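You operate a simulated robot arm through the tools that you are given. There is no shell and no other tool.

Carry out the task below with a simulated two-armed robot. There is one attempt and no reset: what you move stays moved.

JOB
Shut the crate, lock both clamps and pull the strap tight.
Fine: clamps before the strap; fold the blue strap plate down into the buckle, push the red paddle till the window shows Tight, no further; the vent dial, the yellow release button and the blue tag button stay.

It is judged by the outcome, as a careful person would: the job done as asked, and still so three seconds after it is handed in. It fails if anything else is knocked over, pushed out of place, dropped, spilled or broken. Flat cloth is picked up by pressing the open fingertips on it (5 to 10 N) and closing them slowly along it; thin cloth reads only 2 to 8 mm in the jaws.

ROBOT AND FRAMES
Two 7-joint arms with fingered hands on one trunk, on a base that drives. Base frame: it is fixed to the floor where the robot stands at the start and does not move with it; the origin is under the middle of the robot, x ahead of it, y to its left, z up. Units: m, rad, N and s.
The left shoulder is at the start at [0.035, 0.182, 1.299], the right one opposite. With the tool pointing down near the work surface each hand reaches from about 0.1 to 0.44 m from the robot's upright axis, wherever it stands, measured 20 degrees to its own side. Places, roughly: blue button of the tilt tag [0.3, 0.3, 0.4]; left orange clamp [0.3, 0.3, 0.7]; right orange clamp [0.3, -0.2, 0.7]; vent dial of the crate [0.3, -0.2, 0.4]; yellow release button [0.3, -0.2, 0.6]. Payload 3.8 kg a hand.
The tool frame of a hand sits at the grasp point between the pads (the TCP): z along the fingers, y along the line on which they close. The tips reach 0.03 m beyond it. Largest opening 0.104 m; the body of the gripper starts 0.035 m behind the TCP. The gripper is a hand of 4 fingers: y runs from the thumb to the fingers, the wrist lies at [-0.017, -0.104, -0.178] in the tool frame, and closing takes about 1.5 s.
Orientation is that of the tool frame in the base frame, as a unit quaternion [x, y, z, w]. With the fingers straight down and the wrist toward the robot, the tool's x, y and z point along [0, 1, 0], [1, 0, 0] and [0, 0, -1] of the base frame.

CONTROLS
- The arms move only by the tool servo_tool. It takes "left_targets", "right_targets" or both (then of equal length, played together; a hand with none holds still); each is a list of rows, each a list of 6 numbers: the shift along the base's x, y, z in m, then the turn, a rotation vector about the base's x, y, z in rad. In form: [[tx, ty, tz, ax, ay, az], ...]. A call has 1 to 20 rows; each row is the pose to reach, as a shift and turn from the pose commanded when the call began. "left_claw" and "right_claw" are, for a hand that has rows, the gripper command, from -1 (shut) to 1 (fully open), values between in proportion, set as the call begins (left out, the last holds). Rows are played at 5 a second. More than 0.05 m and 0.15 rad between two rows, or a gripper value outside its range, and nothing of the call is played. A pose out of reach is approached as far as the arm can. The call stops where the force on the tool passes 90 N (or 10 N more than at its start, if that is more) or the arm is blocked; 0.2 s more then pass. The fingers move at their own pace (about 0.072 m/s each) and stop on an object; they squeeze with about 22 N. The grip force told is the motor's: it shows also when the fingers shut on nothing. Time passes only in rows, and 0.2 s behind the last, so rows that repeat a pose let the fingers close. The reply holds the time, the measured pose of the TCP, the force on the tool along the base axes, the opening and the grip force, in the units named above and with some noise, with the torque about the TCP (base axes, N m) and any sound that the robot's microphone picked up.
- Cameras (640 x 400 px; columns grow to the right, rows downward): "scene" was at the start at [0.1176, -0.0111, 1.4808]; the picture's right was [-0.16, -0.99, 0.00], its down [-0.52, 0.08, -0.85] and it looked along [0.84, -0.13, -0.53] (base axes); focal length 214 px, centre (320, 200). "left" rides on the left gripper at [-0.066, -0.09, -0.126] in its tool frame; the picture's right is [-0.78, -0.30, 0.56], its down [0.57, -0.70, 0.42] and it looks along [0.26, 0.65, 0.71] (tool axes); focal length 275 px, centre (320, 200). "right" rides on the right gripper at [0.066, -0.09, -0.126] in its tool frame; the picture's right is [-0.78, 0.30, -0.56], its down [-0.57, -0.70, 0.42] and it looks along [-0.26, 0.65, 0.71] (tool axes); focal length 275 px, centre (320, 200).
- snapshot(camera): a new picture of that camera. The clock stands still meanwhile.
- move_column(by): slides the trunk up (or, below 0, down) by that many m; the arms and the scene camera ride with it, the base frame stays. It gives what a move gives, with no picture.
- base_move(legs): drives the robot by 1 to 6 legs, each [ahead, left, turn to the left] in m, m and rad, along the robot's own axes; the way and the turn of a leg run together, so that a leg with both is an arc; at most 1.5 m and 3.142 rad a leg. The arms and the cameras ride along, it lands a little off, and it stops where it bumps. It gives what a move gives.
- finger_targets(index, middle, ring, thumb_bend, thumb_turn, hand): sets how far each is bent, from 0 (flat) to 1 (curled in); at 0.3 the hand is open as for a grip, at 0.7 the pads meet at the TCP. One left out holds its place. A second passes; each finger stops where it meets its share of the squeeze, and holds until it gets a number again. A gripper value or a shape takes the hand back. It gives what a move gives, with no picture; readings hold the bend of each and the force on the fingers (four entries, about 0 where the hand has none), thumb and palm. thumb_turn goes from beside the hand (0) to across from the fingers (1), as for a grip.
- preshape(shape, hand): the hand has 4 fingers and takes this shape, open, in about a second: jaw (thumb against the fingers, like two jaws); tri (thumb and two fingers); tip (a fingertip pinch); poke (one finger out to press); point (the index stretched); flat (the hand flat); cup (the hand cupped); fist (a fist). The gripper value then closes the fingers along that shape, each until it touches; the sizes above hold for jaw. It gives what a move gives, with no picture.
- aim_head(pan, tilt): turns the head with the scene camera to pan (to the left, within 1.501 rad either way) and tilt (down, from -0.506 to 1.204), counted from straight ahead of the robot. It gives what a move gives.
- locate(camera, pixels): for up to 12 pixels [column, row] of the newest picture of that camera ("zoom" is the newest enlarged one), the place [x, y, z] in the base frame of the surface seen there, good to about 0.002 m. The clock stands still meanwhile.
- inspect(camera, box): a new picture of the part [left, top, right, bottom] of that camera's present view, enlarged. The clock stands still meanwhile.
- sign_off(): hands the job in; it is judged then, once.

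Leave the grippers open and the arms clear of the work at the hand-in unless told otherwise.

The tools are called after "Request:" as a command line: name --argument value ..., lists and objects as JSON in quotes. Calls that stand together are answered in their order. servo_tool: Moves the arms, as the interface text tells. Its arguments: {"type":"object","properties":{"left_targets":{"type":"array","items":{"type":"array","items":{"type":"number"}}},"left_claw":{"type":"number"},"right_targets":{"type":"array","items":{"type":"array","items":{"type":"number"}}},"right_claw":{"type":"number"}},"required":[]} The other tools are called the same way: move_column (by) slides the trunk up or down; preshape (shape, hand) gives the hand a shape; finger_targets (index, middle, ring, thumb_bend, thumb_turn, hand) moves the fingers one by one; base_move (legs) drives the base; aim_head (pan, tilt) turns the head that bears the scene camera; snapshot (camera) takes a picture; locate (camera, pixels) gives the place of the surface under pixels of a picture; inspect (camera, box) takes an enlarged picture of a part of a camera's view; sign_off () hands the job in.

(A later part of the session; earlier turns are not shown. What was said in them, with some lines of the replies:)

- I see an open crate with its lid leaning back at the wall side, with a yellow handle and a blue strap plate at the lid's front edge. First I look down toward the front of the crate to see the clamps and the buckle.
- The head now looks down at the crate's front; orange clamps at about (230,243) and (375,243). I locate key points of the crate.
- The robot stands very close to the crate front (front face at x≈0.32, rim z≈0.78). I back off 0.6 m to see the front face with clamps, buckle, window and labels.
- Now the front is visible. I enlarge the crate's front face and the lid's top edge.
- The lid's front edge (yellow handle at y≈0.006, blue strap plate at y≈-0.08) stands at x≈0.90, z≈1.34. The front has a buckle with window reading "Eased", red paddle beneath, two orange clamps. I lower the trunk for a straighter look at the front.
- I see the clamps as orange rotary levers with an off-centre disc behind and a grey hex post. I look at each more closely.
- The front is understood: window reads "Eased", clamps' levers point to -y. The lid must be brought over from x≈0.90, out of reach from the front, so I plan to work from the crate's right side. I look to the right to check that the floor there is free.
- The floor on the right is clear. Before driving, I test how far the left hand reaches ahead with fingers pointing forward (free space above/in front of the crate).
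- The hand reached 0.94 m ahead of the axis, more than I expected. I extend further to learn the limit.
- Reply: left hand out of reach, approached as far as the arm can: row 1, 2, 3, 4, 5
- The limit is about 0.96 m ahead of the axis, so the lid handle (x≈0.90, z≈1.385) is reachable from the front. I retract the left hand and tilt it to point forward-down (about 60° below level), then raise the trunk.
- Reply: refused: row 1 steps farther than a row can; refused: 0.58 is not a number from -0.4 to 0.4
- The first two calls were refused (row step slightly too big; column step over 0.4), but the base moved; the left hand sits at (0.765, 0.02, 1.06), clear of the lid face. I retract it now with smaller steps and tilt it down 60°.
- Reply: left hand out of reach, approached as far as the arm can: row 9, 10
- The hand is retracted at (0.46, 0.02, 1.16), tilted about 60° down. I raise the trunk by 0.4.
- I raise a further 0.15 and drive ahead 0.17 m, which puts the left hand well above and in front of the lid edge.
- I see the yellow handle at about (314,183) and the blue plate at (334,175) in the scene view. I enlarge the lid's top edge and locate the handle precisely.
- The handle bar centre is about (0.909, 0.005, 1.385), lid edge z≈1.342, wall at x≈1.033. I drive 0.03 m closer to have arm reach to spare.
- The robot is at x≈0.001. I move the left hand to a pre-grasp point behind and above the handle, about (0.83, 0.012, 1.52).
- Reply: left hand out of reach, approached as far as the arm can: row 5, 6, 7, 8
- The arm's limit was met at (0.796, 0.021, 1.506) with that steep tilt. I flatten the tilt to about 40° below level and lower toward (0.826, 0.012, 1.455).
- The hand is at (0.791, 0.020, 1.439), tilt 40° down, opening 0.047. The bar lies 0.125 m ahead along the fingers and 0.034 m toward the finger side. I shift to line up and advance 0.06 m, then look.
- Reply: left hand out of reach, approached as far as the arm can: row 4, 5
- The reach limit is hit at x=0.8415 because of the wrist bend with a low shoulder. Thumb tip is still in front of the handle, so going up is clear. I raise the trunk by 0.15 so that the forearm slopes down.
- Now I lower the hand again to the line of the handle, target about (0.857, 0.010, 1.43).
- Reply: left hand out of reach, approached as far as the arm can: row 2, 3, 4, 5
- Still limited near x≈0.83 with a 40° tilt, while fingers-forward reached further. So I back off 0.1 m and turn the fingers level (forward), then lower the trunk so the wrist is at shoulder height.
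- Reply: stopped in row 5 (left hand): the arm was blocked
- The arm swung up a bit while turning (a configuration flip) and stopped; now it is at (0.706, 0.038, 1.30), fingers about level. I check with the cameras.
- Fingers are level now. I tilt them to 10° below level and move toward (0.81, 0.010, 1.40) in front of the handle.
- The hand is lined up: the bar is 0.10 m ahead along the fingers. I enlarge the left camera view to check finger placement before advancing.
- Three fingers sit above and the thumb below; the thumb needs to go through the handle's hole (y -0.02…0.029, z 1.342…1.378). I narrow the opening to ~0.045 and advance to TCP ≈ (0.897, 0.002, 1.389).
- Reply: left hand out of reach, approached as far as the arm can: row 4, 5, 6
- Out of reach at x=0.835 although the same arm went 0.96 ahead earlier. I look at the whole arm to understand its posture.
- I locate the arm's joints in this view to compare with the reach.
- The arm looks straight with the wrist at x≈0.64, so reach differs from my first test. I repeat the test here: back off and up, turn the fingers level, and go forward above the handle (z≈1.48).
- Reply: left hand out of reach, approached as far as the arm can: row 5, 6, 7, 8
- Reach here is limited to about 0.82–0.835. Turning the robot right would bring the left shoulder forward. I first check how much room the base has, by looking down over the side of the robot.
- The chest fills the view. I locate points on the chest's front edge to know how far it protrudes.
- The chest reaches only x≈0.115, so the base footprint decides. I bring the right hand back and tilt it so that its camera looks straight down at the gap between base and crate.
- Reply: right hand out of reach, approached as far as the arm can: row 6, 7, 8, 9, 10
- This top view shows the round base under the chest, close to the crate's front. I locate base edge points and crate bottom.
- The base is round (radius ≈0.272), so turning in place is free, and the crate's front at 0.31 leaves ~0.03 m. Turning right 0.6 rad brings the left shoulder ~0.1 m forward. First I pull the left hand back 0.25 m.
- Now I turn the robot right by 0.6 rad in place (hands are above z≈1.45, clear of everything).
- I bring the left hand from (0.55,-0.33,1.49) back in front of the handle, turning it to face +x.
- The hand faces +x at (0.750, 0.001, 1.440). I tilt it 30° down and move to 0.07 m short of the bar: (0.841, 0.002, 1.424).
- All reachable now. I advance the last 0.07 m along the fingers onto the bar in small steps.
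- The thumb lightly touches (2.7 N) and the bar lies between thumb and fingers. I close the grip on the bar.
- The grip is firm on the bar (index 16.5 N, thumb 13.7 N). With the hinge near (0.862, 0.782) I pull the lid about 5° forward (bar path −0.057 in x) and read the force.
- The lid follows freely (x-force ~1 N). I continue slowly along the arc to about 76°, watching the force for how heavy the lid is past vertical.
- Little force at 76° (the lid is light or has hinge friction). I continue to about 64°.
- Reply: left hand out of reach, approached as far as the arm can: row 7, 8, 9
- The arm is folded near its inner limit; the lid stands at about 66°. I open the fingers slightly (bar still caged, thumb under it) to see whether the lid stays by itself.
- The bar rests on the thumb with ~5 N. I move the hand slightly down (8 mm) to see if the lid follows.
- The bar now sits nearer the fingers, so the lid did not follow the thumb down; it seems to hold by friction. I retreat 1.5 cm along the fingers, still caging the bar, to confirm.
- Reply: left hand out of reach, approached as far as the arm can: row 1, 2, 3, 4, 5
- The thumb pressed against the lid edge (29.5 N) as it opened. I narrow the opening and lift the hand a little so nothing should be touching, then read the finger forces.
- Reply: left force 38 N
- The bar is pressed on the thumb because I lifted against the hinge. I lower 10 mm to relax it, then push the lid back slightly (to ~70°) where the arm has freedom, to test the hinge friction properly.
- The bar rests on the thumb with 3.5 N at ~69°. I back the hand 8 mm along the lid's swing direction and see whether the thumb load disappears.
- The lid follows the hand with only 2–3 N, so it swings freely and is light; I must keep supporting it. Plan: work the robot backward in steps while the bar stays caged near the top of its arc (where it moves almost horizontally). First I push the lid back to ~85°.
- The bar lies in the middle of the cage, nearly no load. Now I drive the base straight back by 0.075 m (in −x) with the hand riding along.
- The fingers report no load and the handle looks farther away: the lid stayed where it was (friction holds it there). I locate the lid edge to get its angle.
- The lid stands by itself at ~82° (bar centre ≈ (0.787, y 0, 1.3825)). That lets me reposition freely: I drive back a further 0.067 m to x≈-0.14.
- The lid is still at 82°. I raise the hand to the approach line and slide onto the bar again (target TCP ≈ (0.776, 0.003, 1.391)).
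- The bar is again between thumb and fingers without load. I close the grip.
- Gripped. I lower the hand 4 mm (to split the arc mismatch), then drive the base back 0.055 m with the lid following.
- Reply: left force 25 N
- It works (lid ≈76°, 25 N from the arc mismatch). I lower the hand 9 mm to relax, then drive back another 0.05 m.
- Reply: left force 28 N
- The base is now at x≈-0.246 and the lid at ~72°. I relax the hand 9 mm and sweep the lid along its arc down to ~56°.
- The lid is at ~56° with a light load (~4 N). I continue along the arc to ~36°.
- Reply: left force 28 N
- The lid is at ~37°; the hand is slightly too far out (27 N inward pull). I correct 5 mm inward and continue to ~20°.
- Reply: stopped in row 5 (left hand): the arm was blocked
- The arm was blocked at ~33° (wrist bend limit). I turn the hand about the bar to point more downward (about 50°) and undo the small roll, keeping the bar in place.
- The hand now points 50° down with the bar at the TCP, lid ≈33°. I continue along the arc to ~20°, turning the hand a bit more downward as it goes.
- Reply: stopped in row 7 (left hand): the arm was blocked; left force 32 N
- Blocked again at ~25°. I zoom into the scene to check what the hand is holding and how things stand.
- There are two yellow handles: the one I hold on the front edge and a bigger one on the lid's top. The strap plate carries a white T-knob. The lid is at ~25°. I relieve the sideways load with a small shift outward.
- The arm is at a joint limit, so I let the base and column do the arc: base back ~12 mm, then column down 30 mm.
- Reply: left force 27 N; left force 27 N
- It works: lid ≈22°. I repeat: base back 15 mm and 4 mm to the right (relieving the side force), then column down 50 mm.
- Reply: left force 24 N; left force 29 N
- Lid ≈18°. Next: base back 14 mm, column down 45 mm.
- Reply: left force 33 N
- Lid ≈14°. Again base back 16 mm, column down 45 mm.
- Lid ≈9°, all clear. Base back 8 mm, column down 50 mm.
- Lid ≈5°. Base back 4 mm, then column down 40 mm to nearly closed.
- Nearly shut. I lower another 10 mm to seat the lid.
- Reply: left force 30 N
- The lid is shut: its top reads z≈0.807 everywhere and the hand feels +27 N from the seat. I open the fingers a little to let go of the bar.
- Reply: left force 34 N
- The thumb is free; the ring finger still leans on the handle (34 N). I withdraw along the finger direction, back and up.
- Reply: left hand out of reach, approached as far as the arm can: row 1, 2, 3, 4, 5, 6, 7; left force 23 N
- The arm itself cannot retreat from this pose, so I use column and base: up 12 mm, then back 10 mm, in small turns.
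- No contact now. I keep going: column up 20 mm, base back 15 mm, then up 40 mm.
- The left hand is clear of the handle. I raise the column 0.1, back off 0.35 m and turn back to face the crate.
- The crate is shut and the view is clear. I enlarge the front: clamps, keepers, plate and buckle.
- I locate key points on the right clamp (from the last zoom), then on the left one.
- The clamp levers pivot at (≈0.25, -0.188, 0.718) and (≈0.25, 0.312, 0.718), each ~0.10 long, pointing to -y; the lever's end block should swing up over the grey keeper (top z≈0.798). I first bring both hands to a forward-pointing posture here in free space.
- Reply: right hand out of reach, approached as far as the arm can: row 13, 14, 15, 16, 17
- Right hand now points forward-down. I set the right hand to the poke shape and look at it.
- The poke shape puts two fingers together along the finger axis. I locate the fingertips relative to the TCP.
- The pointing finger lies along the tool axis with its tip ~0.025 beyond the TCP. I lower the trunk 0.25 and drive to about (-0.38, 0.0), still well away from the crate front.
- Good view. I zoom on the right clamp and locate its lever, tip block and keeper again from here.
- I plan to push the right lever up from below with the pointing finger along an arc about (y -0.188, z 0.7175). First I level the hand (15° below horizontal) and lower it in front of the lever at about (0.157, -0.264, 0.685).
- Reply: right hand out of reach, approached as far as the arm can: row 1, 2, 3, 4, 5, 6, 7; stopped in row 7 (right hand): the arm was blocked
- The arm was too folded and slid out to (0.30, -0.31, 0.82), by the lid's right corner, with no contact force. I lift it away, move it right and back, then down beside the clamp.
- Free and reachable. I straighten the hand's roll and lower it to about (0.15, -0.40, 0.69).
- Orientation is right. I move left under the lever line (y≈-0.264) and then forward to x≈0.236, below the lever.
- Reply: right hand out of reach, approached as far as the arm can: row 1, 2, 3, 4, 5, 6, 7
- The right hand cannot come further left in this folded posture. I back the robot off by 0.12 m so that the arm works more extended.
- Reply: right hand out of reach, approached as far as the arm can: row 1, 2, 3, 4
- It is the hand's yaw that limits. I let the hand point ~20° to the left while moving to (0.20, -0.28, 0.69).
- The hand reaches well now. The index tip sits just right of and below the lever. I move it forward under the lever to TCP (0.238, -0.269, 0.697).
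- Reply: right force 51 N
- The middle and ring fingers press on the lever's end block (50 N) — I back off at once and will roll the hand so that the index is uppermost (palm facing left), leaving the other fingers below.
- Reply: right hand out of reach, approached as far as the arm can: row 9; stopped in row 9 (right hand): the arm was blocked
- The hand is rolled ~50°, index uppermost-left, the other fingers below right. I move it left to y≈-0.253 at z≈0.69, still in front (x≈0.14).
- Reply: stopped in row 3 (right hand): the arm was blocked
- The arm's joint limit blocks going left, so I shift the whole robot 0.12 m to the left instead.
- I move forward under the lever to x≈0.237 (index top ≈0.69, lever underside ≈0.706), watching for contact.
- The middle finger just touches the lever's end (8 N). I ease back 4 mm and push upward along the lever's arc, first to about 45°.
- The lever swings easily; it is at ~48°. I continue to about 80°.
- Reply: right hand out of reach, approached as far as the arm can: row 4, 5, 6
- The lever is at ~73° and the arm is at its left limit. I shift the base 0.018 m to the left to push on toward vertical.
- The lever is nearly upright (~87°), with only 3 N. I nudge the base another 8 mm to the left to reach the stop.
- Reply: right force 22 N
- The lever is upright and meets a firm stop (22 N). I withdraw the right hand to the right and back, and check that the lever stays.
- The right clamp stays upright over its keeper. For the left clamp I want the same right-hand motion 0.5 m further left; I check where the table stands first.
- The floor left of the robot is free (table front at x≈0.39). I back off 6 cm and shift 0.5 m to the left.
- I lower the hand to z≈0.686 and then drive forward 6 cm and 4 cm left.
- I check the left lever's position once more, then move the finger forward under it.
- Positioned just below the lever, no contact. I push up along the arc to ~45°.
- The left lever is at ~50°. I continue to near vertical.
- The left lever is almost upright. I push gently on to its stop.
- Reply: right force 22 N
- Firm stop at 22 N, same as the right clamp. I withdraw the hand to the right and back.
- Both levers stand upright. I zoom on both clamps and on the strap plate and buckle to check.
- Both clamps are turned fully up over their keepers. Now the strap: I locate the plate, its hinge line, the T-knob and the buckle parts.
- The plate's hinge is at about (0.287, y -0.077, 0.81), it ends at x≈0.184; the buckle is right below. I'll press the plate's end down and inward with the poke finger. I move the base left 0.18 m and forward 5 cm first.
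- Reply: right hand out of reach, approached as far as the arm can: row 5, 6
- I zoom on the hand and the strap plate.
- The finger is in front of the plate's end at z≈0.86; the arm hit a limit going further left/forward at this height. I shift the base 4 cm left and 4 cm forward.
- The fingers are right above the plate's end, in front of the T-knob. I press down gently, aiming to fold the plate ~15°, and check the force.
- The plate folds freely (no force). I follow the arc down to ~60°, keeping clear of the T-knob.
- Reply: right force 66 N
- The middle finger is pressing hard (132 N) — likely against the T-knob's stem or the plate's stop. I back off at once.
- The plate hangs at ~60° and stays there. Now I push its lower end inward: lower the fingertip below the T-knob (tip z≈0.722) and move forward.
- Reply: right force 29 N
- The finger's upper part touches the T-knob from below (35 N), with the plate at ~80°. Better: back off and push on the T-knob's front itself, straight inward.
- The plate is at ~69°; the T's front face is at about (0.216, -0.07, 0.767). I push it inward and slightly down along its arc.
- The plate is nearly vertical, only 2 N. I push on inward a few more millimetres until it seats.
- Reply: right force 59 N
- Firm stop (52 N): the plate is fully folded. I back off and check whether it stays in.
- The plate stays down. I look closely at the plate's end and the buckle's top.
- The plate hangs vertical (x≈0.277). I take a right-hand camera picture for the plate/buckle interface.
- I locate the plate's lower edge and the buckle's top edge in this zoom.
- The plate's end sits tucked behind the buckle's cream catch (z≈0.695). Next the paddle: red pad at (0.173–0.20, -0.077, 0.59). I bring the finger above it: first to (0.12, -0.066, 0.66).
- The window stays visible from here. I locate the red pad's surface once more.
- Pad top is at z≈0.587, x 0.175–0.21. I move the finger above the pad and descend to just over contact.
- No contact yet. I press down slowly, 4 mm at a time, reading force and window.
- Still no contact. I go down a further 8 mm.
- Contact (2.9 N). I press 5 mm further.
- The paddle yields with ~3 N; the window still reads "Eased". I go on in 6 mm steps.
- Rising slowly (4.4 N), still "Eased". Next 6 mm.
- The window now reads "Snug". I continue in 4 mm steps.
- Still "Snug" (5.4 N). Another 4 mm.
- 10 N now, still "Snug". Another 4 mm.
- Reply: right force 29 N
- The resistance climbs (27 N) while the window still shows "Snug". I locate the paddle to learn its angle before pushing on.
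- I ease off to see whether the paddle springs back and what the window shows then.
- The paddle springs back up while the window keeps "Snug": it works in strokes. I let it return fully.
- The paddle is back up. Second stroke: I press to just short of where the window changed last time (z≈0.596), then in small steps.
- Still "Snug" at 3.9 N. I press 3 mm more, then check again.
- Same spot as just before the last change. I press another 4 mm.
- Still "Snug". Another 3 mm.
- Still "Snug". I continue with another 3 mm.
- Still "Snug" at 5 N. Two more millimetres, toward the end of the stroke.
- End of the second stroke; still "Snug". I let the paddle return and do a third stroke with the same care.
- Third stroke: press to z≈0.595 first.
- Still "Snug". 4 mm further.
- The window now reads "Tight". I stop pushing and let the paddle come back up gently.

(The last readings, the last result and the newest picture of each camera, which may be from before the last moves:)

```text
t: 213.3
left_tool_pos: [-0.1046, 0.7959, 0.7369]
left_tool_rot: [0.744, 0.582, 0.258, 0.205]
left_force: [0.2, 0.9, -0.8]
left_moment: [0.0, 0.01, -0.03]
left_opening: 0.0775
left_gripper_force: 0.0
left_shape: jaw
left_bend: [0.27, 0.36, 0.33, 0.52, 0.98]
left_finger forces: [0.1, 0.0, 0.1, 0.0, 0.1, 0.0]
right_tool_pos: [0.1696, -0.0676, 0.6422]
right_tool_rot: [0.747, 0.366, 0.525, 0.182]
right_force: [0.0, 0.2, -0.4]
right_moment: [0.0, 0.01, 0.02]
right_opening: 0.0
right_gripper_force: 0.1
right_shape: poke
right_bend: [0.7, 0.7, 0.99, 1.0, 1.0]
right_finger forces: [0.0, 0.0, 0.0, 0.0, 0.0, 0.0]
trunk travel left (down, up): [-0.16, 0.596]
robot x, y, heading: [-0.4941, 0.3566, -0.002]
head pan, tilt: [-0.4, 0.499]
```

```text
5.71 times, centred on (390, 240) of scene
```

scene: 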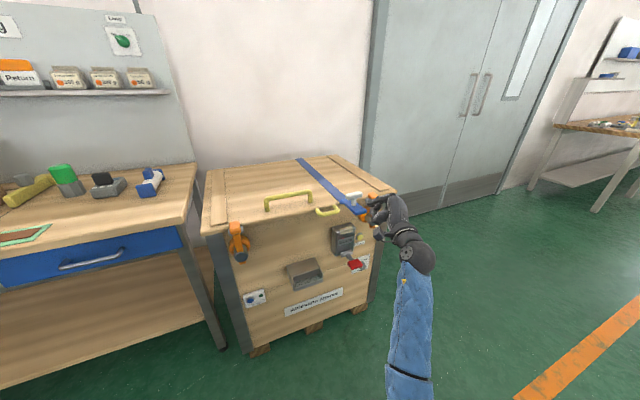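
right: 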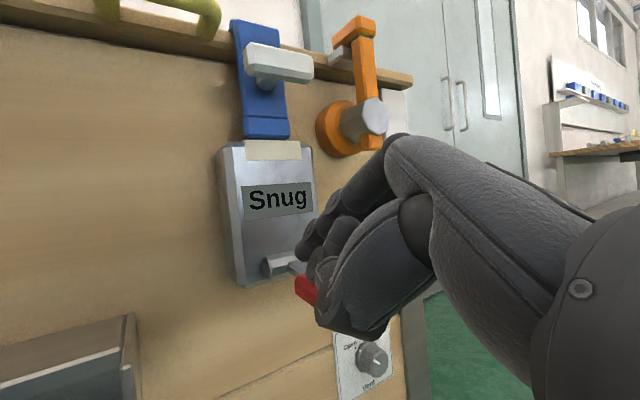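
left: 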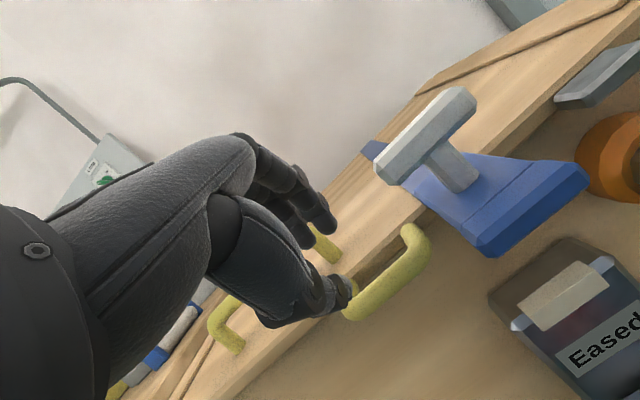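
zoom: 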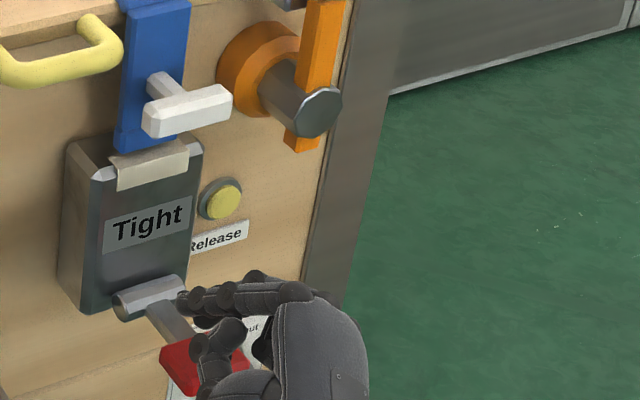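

"Tight" holds with the paddle released. I withdraw the hand upward and back.

Request:
servo_tool --right_targets '[[-0.01, 0, 0.02, 0, 0, 0], [-0.04, -0.01, 0.035, 0, 0, 0], [-0.08, -0.02, 0.05, 0, 0, 0], [-0.11, -0.03, 0.06, 0, 0, 0], [-0.11, -0.03, 0.06, 0, 0, 0]]'

Request:
base_move --legs '[[-0.3, -0.3, 0]]'

Request:
aim_head --pan 0.0 --tilt 0.4

Request:
snapshot --camera "scene"

```text
t: 214.5
left_tool_pos: [-0.1026, 0.7962, 0.7376]
left_tool_rot: [0.743, 0.582, 0.259, 0.205]
left_force: [-0.1, 1.0, 0.5]
left_moment: [0.04, 0.01, 0.0]
left_opening: 0.0779
left_gripper_force: 0.0
left_shape: jaw
left_bend: [0.27, 0.36, 0.33, 0.52, 0.98]
left_finger forces: [0.0, 0.1, 0.1, 0.0, 0.0, 0.0]
right_tool_pos: [0.0609, -0.0969, 0.7017]
right_tool_rot: [0.747, 0.365, 0.526, 0.181]
right_force: [0.1, -0.9, 0.2]
right_moment: [0.01, -0.02, -0.01]
right_opening: 0.0
right_gripper_force: 0.1
right_shape: poke
right_bend: [0.7, 0.7, 0.99, 1.0, 1.0]
right_finger forces: [0.0, 0.0, 0.0, 0.1, 0.0, 0.1]
trunk travel left (down, up): [-0.16, 0.596]
robot x, y, heading: [-0.4962, 0.3538, -0.005]
head pan, tilt: [-0.4, 0.499]
```

```text
t: 217.1
left_tool_pos: [-0.4047, 0.497, 0.7374]
left_tool_rot: [0.742, 0.583, 0.259, 0.205]
left_force: [-0.1, 1.2, -1.1]
left_moment: [0.0, 0.01, 0.0]
left_opening: 0.0777
left_gripper_force: 0.1
left_shape: jaw
left_bend: [0.27, 0.36, 0.33, 0.52, 0.98]
left_finger forces: [0.1, 0.0, 0.1, 0.1, 0.1, 0.0]
right_tool_pos: [-0.2392, -0.3943, 0.7016]
right_tool_rot: [0.746, 0.367, 0.526, 0.18]
right_force: [-0.3, -0.5, -0.5]
right_moment: [0.02, 0.03, 0.02]
right_opening: 0.0
right_gripper_force: 0.0
right_shape: poke
right_bend: [0.7, 0.7, 0.99, 1.0, 1.0]
right_finger forces: [0.0, 0.1, 0.0, 0.0, 0.0, 0.0]
trunk travel left (down, up): [-0.16, 0.596]
robot x, y, heading: [-0.7955, 0.0524, 0.0]
head pan, tilt: [-0.4, 0.499]
```

```text
t: 217.9
left_tool_pos: [-0.4065, 0.4982, 0.7363]
left_tool_rot: [0.743, 0.582, 0.258, 0.205]
left_force: [-0.6, 0.5, 0.1]
left_moment: [-0.03, 0.0, 0.03]
left_opening: 0.0779
left_gripper_force: 0.0
left_shape: jaw
left_bend: [0.27, 0.36, 0.33, 0.52, 0.98]
left_finger forces: [0.0, 0.0, 0.0, 0.0, 0.0, 0.0]
right_tool_pos: [-0.2373, -0.3947, 0.7022]
right_tool_rot: [0.746, 0.367, 0.525, 0.181]
right_force: [-0.5, -0.6, 0.0]
right_moment: [-0.03, 0.06, 0.0]
right_opening: 0.0
right_gripper_force: 0.1
right_shape: poke
right_bend: [0.7, 0.7, 0.99, 1.0, 1.0]
right_finger forces: [0.0, 0.1, 0.0, 0.1, 0.1, 0.0]
trunk travel left (down, up): [-0.16, 0.596]
robot x, y, heading: [-0.7992, 0.0563, 0.005]
head pan, tilt: [0.0, 0.4]
```

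```text
taken
```

scene: 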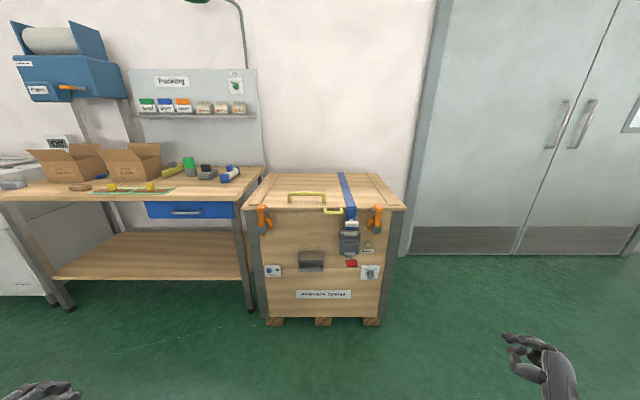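

The robot is clear. I enlarge the crate to verify the lid, clamps, strap, window, dial, release button and tag; and open the right hand.

Request:
inspect --camera "scene" --box '[240, 170, 410, 290]'

Request:
inspect --camera "scene" --box '[325, 195, 397, 245]'

Request:
inspect --camera "scene" --box '[325, 225, 389, 285]'

Request:
inspect --camera "scene" --box '[240, 195, 304, 285]'

Request:
preshape --hand "right" --shape "jaw"

Request:
preshape --hand "left" --shape "jaw"

```text
3.33 times, centred on (325, 230) of scene
```

zoom: 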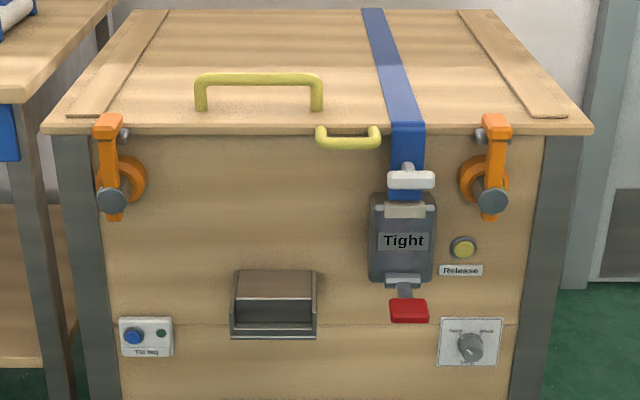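

```text
8.00 times, centred on (361, 220) of scene
```

zoom: 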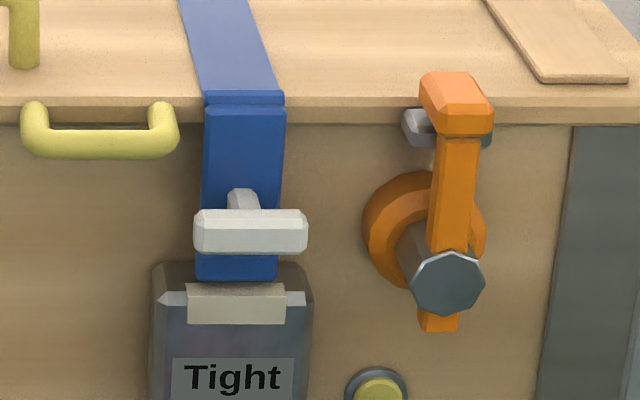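

```text
6.67 times, centred on (357, 255) of scene
```

zoom: 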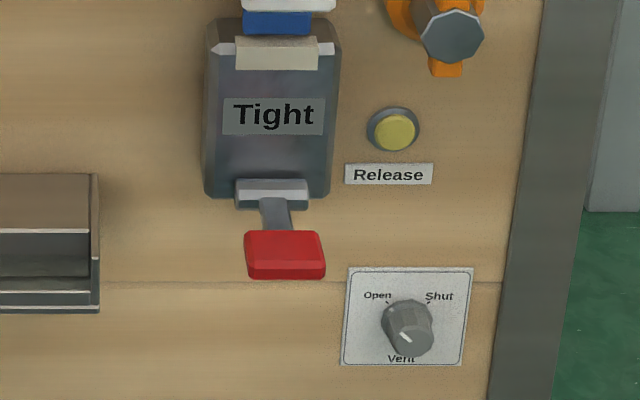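

```text
4.44 times, centred on (272, 240) of scene
```

zoom: 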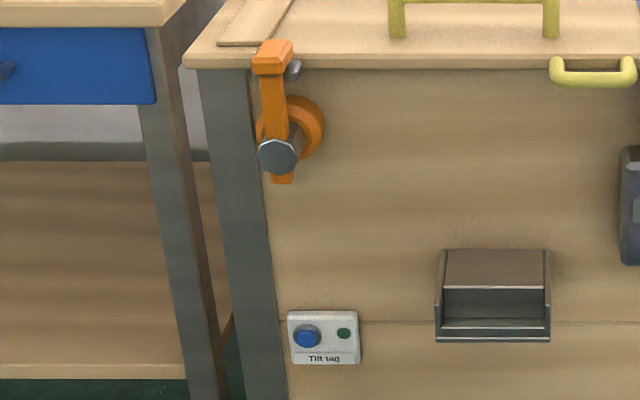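

```text
t: 218.8
left_tool_pos: [-0.405, 0.4968, 0.7361]
left_tool_rot: [0.742, 0.583, 0.259, 0.205]
left_force: [0.0, 0.0, 0.1]
left_moment: [0.02, 0.0, 0.03]
left_opening: 0.0781
left_gripper_force: 0.1
left_shape: jaw
left_bend: [0.27, 0.36, 0.33, 0.52, 0.98]
left_finger forces: [0.0, 0.0, 0.0, 0.0, 0.0, 0.1]
right_tool_pos: [-0.2377, -0.3932, 0.7014]
right_tool_rot: [0.746, 0.368, 0.526, 0.18]
right_force: [0.2, -0.3, -0.5]
right_moment: [0.02, 0.02, -0.03]
right_opening: 0.1039
right_gripper_force: 0.0
right_shape: jaw
right_bend: [0.3, 0.3, 0.3, 0.3, 0.97]
right_finger forces: [0.1, 0.0, 0.0, 0.0, 0.0, 0.0]
trunk travel left (down, up): [-0.16, 0.596]
robot x, y, heading: [-0.7966, 0.057, 0.003]
head pan, tilt: [0.0, 0.4]
```

```text
t: 219.8
left_tool_pos: [-0.4052, 0.4981, 0.7377]
left_tool_rot: [0.742, 0.583, 0.259, 0.206]
left_force: [-1.0, -0.6, -0.3]
left_moment: [0.02, 0.0, 0.0]
left_opening: 0.1036
left_gripper_force: 0.1
left_shape: jaw
left_bend: [0.3, 0.3, 0.3, 0.3, 0.97]
left_finger forces: [0.1, 0.0, 0.1, 0.0, 0.0, 0.1]
right_tool_pos: [-0.2372, -0.394, 0.7023]
right_tool_rot: [0.746, 0.367, 0.526, 0.18]
right_force: [-0.1, 0.1, -0.1]
right_moment: [0.02, 0.01, -0.02]
right_opening: 0.1039
right_gripper_force: 0.0
right_shape: jaw
right_bend: [0.3, 0.3, 0.3, 0.3, 0.97]
right_finger forces: [0.1, 0.0, 0.0, 0.0, 0.0, 0.0]
trunk travel left (down, up): [-0.16, 0.596]
robot x, y, heading: [-0.7956, 0.0551, 0.002]
head pan, tilt: [0.0, 0.4]
```

Everything checks: the lid is shut, both orange levers stand upright over their keepers at their stops, and the blue plate is tucked into the buckle. The window reads "Tight" and the paddle is released. The vent dial, release button and tag look as they did at the start. Both grippers are open and the arms are well clear. I hand the job in.

Request:
sign_off

```text
The job is handed in.
```

The crate is shut, both clamps are locked, and the strap is pulled tight. I handed the job in with the grippers open and the arms clear of the work.

- **Lid:** it is fully down, with its top level at about 0.807 m.
- **Clamps:** I turned both levers upright over their keepers, each to a firm stop, before touching the strap. I heard no click from either, so "locked" rests on the stop and the lever position.
- **Strap:** the blue plate is folded down, with its end tucked behind the catch at the top of the buckle. The red paddle works in strokes and springs back; on the third stroke the window changed from "Snug" to "Tight". I stopped there, and it still read "Tight" after I let go.
- **Left alone:** I did not touch the vent dial, the yellow release button or the blue tag button, and they look unchanged.

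Two contacts were heavier than I wanted. I pressed about 50 N on the right clamp's lever end before re-angling the hand. While folding the plate, a finger got caught against it or its T-knob at about 130 N. I backed off at once both times and saw no damage or shift.
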